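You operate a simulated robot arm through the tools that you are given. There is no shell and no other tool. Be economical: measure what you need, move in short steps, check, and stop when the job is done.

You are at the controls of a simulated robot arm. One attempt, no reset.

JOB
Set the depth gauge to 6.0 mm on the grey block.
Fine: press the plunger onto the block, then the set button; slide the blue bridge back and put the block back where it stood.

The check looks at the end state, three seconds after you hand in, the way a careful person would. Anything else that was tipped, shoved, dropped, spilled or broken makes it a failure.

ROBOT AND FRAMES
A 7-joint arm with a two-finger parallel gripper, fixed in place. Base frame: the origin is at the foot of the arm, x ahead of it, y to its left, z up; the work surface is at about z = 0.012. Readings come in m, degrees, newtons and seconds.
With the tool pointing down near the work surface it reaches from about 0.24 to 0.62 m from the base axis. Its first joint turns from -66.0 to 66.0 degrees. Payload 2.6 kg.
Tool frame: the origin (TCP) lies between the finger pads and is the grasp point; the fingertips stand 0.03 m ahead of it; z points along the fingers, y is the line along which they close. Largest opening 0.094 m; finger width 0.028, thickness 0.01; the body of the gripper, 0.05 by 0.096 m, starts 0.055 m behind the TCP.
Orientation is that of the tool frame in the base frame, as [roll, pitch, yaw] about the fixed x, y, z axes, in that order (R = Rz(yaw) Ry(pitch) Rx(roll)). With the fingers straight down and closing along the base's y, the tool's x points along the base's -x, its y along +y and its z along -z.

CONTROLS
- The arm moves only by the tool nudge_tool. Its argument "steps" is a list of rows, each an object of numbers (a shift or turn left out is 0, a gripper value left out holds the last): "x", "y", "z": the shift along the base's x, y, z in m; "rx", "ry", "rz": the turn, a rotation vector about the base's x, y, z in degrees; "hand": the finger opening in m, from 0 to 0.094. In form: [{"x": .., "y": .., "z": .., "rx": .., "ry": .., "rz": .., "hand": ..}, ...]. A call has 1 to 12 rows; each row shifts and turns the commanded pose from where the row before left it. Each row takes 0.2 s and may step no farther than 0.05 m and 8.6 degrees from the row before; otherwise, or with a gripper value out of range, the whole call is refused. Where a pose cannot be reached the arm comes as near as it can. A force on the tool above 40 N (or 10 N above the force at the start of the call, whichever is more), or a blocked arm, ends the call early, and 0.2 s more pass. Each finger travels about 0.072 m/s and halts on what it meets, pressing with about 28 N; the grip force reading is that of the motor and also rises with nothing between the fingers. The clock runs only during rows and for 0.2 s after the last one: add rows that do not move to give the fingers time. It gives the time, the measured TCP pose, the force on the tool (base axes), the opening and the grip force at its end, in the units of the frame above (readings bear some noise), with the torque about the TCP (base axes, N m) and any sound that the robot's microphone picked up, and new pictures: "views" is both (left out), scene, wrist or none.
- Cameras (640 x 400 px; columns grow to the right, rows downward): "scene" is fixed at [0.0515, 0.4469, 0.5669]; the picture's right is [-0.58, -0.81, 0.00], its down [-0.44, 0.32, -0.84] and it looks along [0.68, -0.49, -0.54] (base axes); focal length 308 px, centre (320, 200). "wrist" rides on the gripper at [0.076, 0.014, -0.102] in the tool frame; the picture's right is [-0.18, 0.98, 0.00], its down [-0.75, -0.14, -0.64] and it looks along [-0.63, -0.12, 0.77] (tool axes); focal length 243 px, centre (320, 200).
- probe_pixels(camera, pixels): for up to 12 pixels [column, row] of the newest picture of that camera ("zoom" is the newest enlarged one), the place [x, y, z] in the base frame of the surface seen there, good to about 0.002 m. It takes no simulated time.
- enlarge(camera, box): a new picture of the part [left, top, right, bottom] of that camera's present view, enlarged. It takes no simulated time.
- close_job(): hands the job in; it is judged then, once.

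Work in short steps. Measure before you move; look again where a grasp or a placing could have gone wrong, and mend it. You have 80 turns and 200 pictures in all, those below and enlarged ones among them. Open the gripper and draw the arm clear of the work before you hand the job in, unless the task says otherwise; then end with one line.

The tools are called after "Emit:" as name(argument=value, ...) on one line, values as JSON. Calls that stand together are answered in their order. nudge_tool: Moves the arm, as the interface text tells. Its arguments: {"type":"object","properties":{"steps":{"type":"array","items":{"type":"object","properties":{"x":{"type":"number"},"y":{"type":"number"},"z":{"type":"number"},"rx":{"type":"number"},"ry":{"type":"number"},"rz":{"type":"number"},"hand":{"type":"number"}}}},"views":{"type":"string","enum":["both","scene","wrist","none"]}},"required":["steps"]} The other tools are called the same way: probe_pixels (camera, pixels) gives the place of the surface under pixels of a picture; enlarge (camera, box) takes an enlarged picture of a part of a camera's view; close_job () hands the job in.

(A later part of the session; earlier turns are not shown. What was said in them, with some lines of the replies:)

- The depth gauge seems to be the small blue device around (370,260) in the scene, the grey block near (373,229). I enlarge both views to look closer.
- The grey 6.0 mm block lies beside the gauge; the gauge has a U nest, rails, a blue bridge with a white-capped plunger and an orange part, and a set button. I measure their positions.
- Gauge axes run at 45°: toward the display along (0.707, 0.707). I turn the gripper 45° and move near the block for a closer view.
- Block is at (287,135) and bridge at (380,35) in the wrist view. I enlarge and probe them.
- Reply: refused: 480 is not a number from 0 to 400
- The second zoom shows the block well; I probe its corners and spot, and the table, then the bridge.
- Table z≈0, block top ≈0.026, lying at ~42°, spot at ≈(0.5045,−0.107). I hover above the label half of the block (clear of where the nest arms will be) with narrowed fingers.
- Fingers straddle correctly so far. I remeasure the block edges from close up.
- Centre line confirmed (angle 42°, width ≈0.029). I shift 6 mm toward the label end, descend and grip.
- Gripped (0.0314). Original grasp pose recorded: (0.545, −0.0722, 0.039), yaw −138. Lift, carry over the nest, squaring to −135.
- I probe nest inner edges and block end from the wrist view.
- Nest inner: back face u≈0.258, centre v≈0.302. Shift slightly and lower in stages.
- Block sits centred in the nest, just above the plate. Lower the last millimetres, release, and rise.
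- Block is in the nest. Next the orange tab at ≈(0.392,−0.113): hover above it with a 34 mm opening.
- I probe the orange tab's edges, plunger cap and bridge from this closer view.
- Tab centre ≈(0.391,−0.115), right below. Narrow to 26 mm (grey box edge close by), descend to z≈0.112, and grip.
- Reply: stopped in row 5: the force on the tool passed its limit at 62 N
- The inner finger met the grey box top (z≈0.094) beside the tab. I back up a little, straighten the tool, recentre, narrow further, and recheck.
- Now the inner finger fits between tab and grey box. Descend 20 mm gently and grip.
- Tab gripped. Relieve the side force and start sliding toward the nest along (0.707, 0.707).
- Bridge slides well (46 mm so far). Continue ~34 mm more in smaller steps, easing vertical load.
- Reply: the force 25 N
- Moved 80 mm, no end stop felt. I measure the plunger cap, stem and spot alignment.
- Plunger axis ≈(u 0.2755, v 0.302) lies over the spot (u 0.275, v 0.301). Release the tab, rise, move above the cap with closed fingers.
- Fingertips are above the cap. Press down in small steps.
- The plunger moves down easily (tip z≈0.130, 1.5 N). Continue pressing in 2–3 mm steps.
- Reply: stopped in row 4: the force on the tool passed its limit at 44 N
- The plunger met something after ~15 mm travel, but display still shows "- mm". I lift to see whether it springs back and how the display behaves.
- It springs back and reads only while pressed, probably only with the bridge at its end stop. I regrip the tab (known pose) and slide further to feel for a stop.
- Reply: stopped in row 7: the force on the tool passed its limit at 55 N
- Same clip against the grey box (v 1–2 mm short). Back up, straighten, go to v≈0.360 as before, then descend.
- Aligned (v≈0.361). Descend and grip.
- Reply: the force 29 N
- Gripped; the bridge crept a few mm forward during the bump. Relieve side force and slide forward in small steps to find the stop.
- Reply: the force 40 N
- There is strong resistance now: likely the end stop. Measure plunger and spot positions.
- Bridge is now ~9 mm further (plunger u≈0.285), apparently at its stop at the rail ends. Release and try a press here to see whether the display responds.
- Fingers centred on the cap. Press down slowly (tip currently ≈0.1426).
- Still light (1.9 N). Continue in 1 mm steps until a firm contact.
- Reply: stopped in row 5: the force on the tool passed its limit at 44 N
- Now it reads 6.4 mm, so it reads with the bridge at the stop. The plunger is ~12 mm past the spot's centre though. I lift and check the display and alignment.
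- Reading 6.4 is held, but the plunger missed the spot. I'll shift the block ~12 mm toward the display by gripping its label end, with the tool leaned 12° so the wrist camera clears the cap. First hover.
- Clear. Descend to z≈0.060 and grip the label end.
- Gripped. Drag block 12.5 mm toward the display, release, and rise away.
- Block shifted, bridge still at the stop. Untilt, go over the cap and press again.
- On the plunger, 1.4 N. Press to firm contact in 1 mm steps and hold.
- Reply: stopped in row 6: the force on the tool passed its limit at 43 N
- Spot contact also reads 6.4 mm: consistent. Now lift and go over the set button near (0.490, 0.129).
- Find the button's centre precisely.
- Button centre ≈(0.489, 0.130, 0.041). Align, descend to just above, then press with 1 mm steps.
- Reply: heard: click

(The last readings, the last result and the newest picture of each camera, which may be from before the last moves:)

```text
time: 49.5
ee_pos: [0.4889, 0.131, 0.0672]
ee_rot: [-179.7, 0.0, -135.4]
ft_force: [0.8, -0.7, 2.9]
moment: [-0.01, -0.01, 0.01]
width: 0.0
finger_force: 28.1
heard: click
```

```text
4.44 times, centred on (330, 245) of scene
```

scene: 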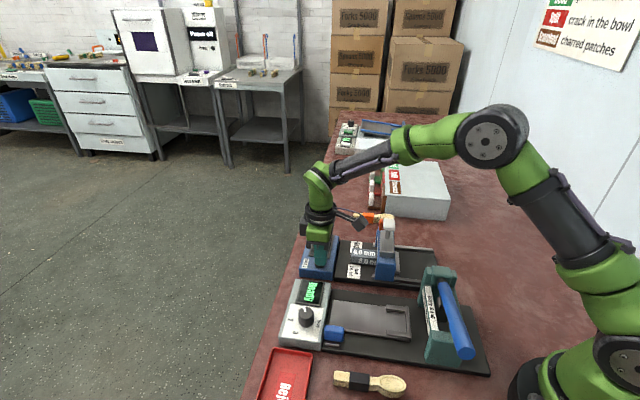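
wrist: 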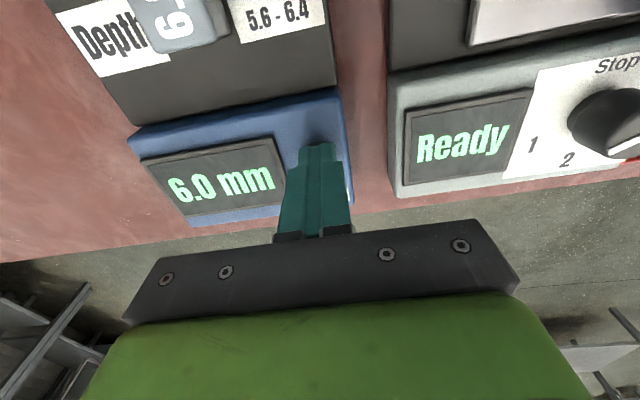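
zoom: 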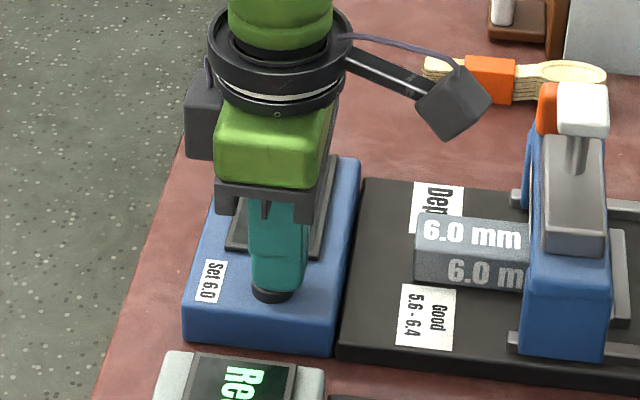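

Click heard and display shows 6.0 mm. Now rise and go over to the orange tab (≈u 0.285, v 0.3605).

Emit:
nudge_tool(steps=[{"z": 0.04}, {"z": 0.05}, {"z": 0.045}, {"x": -0.0065, "y": -0.037, "rz": 0.4}, {"x": -0.0065, "y": -0.037}, {"x": -0.0065, "y": -0.037}, {"x": -0.0065, "y": -0.037, "hand": 0.0235}, {"x": -0.0065, "y": -0.0364}, {"z": -0.03}, {"z": -0.03}, {}, {}])

Emit:
enlarge(camera="wrist", box=[240, 80, 440, 220])

```text
time: 52.1
ee_pos: [0.4582, -0.0527, 0.1421]
ee_rot: [-179.8, 0.0, -135.0]
ft_force: [-0.6, 0.2, 0.0]
moment: [0.0, 0.01, 0.02]
width: 0.0234
finger_force: 0.0
```

scene: 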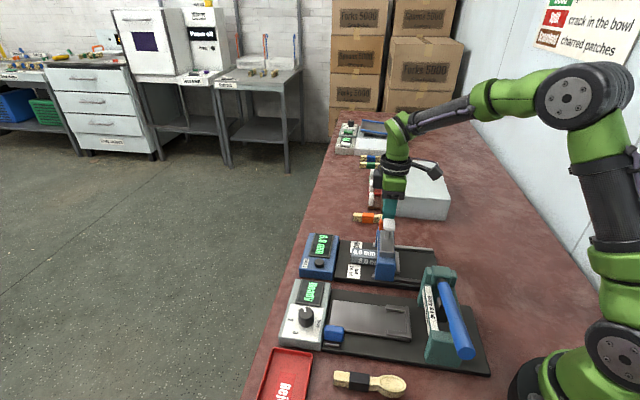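
wrist: 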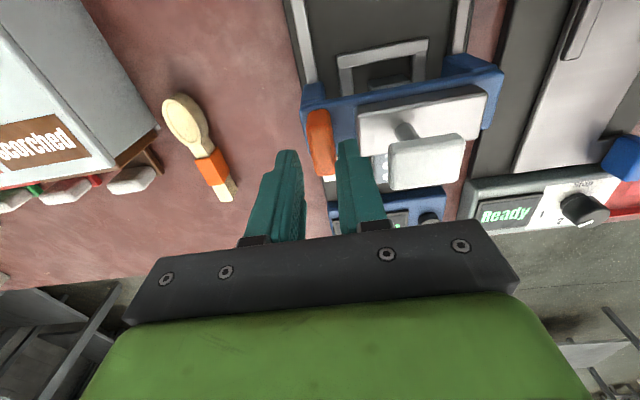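

```text
2.86 times, centred on (340, 150) of wrist
```

zoom: 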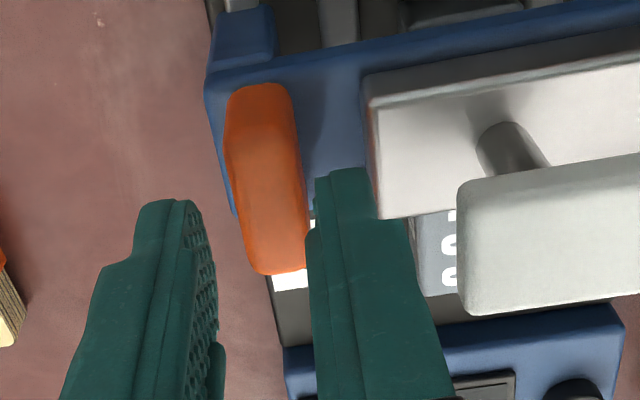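

Aligned as in the successful grips (v≈0.361). Descend and grip.

Emit:
nudge_tool(steps=[{"z": -0.008}, {"z": -0.007}, {"z": -0.006}, {"z": -0.006}, {}, {"hand": 0.004}, {}, {}], views="wrist")

```text
time: 53.9
ee_pos: [0.4556, -0.0522, 0.1147]
ee_rot: [179.8, 0.0, -135.0]
ft_force: [-19.5, 11.5, 3.2]
moment: [0.27, -0.29, -0.07]
width: 0.0156
finger_force: 44.6
```

wrist: 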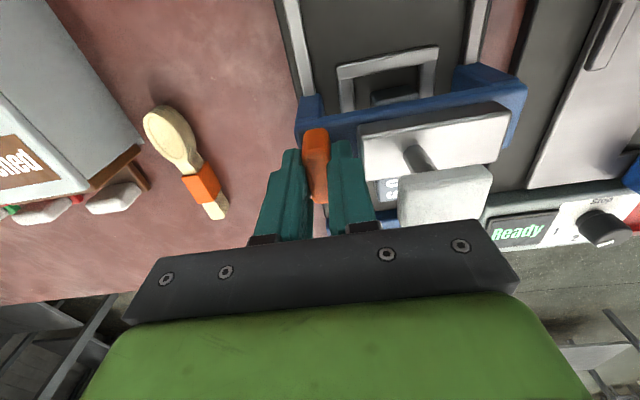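

Gripped at the same relative position as the first time. Slide back 90 mm to its original place.

Emit:
nudge_tool(steps=[{"x": -0.0012, "y": 0.0012}, {"x": -0.004, "y": -0.004}, {"x": -0.007, "y": -0.007}, {"x": -0.007, "y": -0.007}, {"x": -0.007, "y": -0.007}, {"x": -0.007, "y": -0.007}, {"x": -0.007, "y": -0.007}, {"x": -0.007, "y": -0.007}, {"x": -0.007, "y": -0.007}, {"x": -0.005, "y": -0.005}, {}])

Emit:
enlarge(camera="scene", box=[290, 190, 450, 300])

```text
time: 56.3
ee_pos: [0.3977, -0.1104, 0.1139]
ee_rot: [179.9, 0.1, -135.0]
ft_force: [-2.2, 4.1, -24.4]
moment: [-0.07, 0.25, -0.06]
width: 0.0163
finger_force: 44.6
```

scene: 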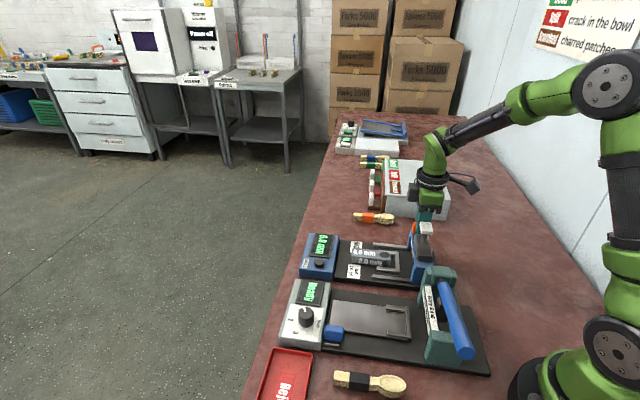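
wrist: 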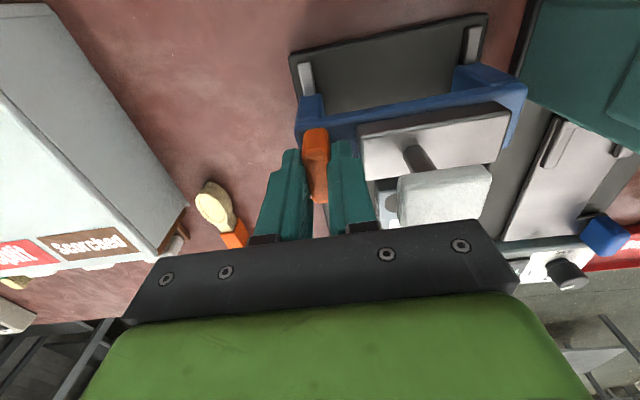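

```text
3.64 times, centred on (370, 245) of scene
```

zoom: 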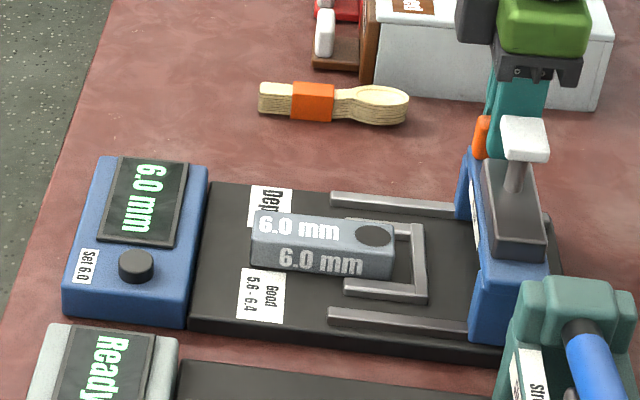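

Bridge is 8 mm short of its original place. Finish the slide, then release and rise.

Emit:
nudge_tool(steps=[{"x": -0.002, "y": -0.002}, {"x": -0.002, "y": -0.002}, {"x": -0.0018, "y": -0.0014}, {}, {}, {"hand": 0.0245}, {}, {"z": 0.02}, {"z": 0.045}, {"z": 0.03}, {}])

Emit:
enlarge(camera="scene", box=[290, 190, 450, 300])

```text
time: 58.7
ee_pos: [0.3941, -0.1141, 0.2106]
ee_rot: [-179.7, 0.0, -134.9]
ft_force: [-0.5, -0.1, -0.5]
moment: [-0.02, 0.01, 0.03]
width: 0.0245
finger_force: 0.0
```

scene: 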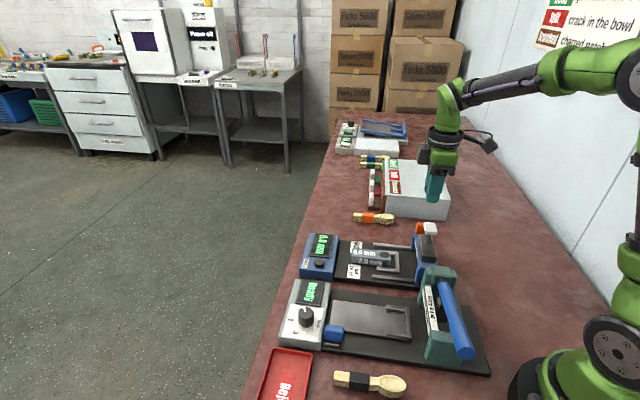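
wrist: 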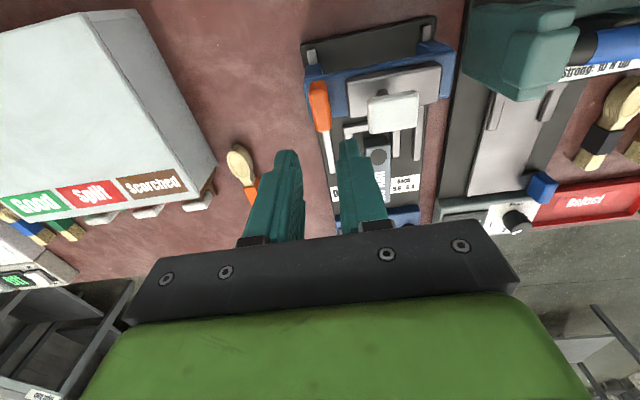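

```text
3.64 times, centred on (370, 245) of scene
```

zoom: 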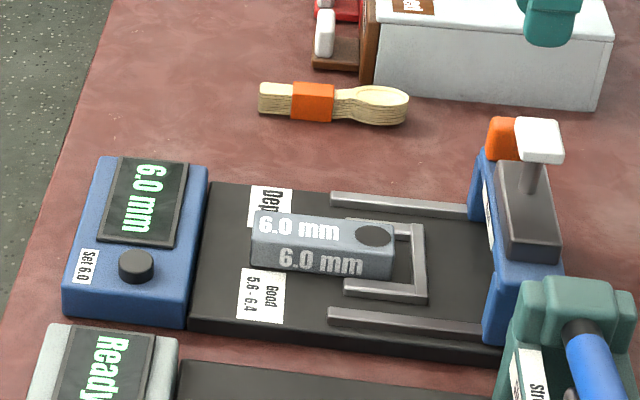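

Bridge back as at the start. Now hover over the block at the same block-relative grasp point (≈0.4537, 0.0258).

Emit:
nudge_tool(steps=[{"x": 0.015, "y": 0.035, "hand": 0.044}, {"x": 0.015, "y": 0.035}, {"x": 0.015, "y": 0.035}, {"x": 0.0146, "y": 0.0349}, {"z": -0.04}, {"z": -0.04}, {}, {}], views="wrist")

Emit:
enlarge(camera="wrist", box=[220, 20, 420, 200])

```text
time: 60.5
ee_pos: [0.4493, 0.0235, 0.1299]
ee_rot: [-179.8, -0.1, -135.1]
ft_force: [-0.1, 0.3, -0.2]
moment: [0.02, -0.03, -0.02]
width: 0.044
finger_force: 0.1
```

wrist: 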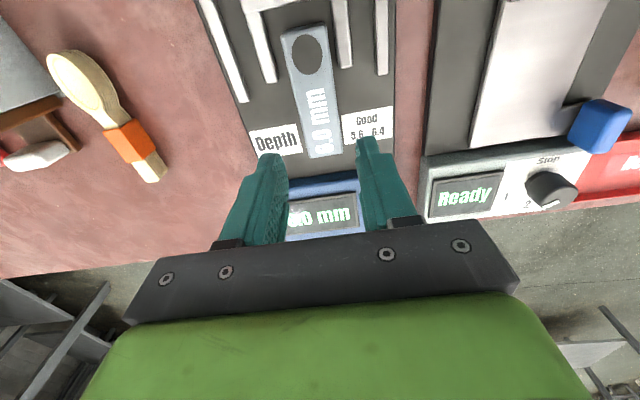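

```text
2.22 times, centred on (320, 110) of wrist
```

zoom: 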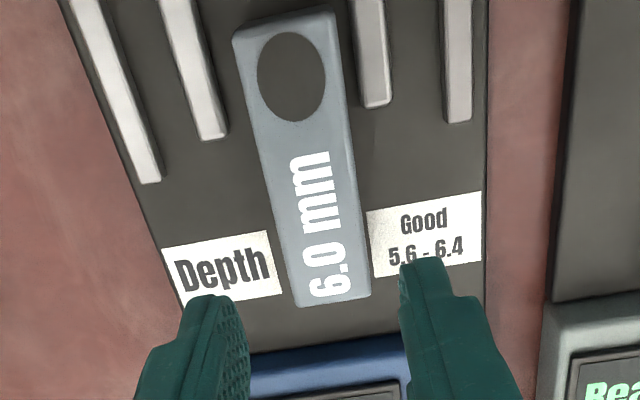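

Probe the block's spot and corners to fix the grasp point.

Emit:
probe_pixels(camera="zoom", pixels=[[291, 78], [262, 80], [320, 78], [291, 40], [291, 115], [303, 300], [365, 292], [240, 45], [338, 25], [275, 190], [355, 180]])

```text
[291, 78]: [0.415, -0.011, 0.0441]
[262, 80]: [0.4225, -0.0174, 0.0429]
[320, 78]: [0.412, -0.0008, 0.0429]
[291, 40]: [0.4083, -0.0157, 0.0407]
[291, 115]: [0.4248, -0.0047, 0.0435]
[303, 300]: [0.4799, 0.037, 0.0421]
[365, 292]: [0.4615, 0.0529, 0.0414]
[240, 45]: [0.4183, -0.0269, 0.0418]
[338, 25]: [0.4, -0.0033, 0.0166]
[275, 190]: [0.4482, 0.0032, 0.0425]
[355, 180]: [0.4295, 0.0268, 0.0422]
```

Grasp point: u≈0.340, v≈0.301 → (0.4532, 0.0276). Adjust, descend to z≈0.056, and grip.

Emit:
nudge_tool(steps=[{"x": 0.0039, "y": 0.0041}, {"z": -0.035}, {"z": -0.025}, {"z": -0.014}, {}, {"hand": 0.02}, {}, {}], views="wrist")

```text
time: 62.3
ee_pos: [0.4551, 0.0278, 0.0565]
ee_rot: [-179.9, 0.0, -135.0]
ft_force: [0.0, 0.4, -0.1]
moment: [0.04, -0.04, 0.0]
width: 0.0314
finger_force: 27.5
```

wrist: 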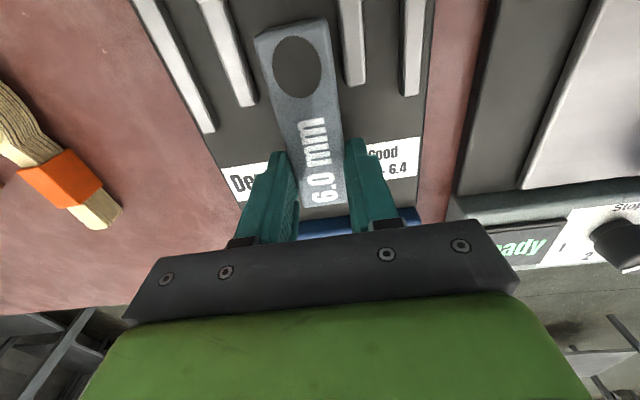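

Gripped, nearly the same as originally. Lift and carry back to the original place (≈0.546, −0.071, yaw −138).

Emit:
nudge_tool(steps=[{"z": 0.03}, {"z": 0.045}, {"x": 0.018, "y": -0.02, "rz": -0.5}, {"x": 0.018, "y": -0.02, "rz": -0.5}, {"x": 0.018, "y": -0.02, "rz": -1}, {"x": 0.018, "y": -0.02, "rz": -1}, {"x": 0.0185, "y": -0.019}, {}, {"z": -0.03}, {"z": -0.03}, {"z": -0.019}, {}])

Emit:
enlarge(camera="scene", box=[330, 190, 430, 260])

```text
time: 64.9
ee_pos: [0.5455, -0.0714, 0.0534]
ee_rot: [-179.8, 0.1, -138.0]
ft_force: [-0.2, -0.3, -1.3]
moment: [0.02, -0.04, -0.02]
width: 0.0318
finger_force: 28.1
```

scene: 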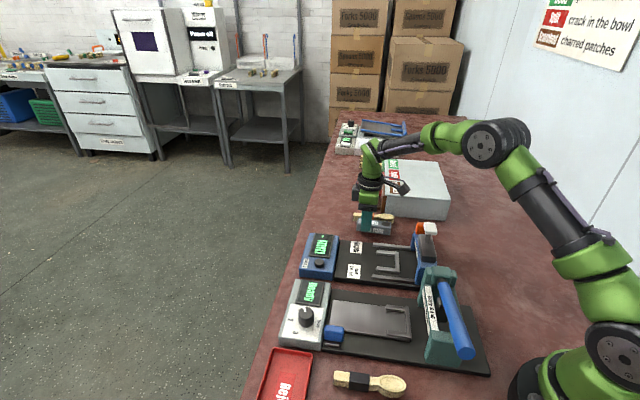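
wrist: 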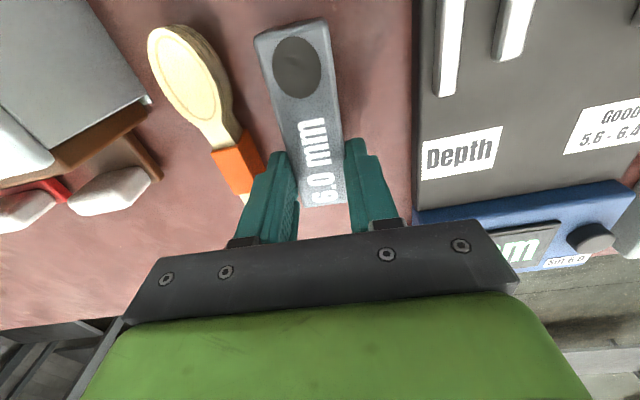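

```text
5.71 times, centred on (380, 225) of scene
```

zoom: 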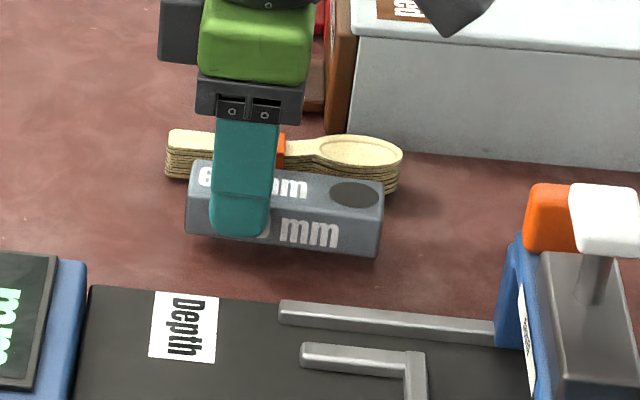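

Slightly above the table (~13 mm). Lower, release and rise.

Emit:
nudge_tool(steps=[{"z": -0.006}, {"z": -0.004}, {"z": -0.002}, {"z": -0.001}, {}, {"hand": 0.042}, {}, {"z": 0.03}, {"z": 0.04}, {"z": 0.04}, {}])

Emit:
enlarge(camera="scene", box=[290, 200, 450, 300])

```text
time: 67.3
ee_pos: [0.5465, -0.0684, 0.1505]
ee_rot: [-179.7, 0.0, -137.9]
ft_force: [0.1, 0.5, -0.1]
moment: [0.02, 0.04, -0.03]
width: 0.0421
finger_force: 0.0
```

scene: 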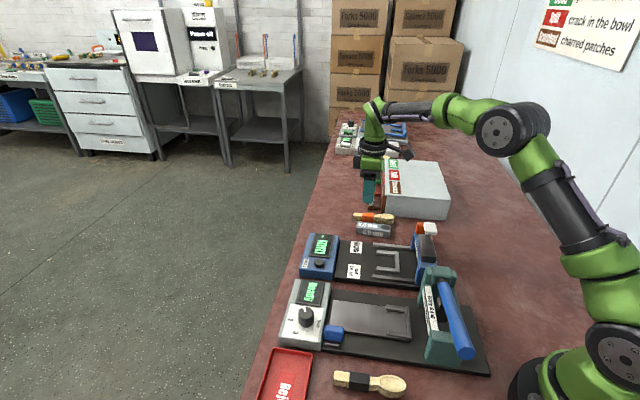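
wrist: 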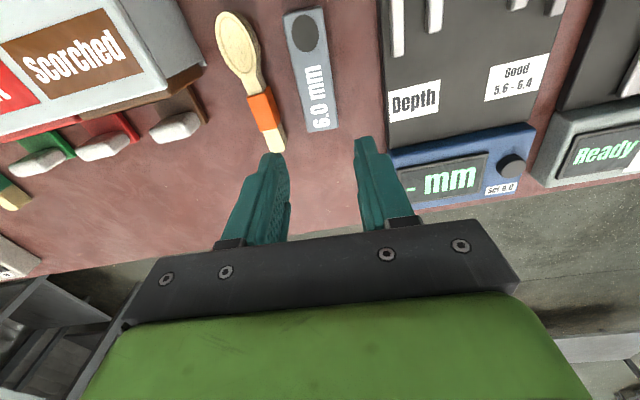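

```text
4.00 times, centred on (370, 250) of scene
```

zoom: 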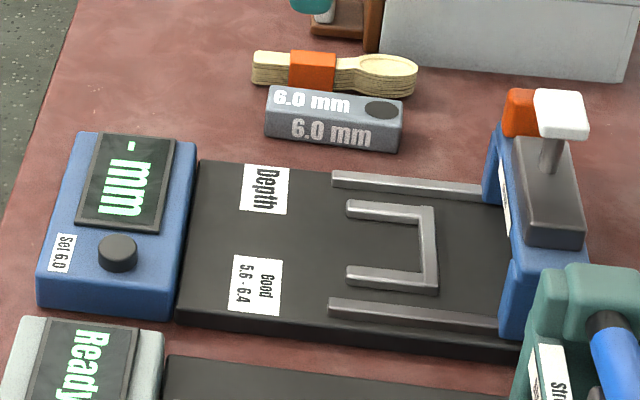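

Block, bridge and gauge match the starting picture pixel for pixel (block at (265–403, 85–152) in the crop); the display has idled after showing 6.0. I draw the arm clear.

Emit:
nudge_tool(steps=[{"z": 0.045, "hand": 0.09}, {"z": 0.045}, {"z": 0.04, "x": -0.03}, {"x": -0.04, "z": 0.02}, {"x": -0.04}, {}], views="scene")

```text
time: 68.7
ee_pos: [0.4343, -0.073, 0.302]
ee_rot: [-179.7, 0.0, -138.0]
ft_force: [-0.1, -0.5, 1.1]
moment: [0.02, 0.0, -0.02]
width: 0.0902
finger_force: 0.0
```

scene: 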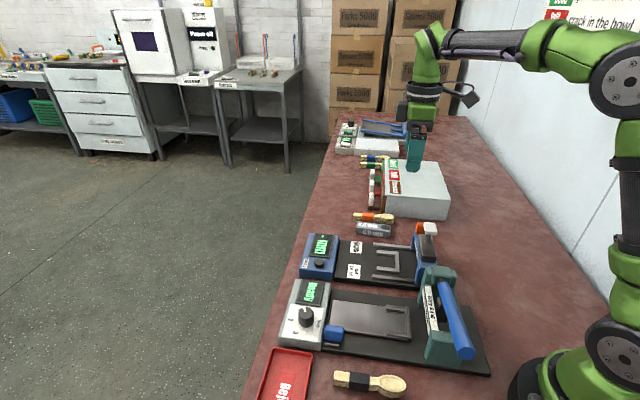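

The arm is clear with the gripper open, and everything stands as it did at the start, so I hand in.

Emit:
close_job()

```text
The job is handed in.
```

I set the depth gauge to 6.0 mm on the grey block: it read 6.4 mm with the plunger on the block's spot, the set button clicked, and the display then showed 6.0 mm. The display has since gone back to "- mm", as at the start, and I did not re-measure after setting. The blue bridge and the block are back where they stood, and the arm is clear with the gripper open.
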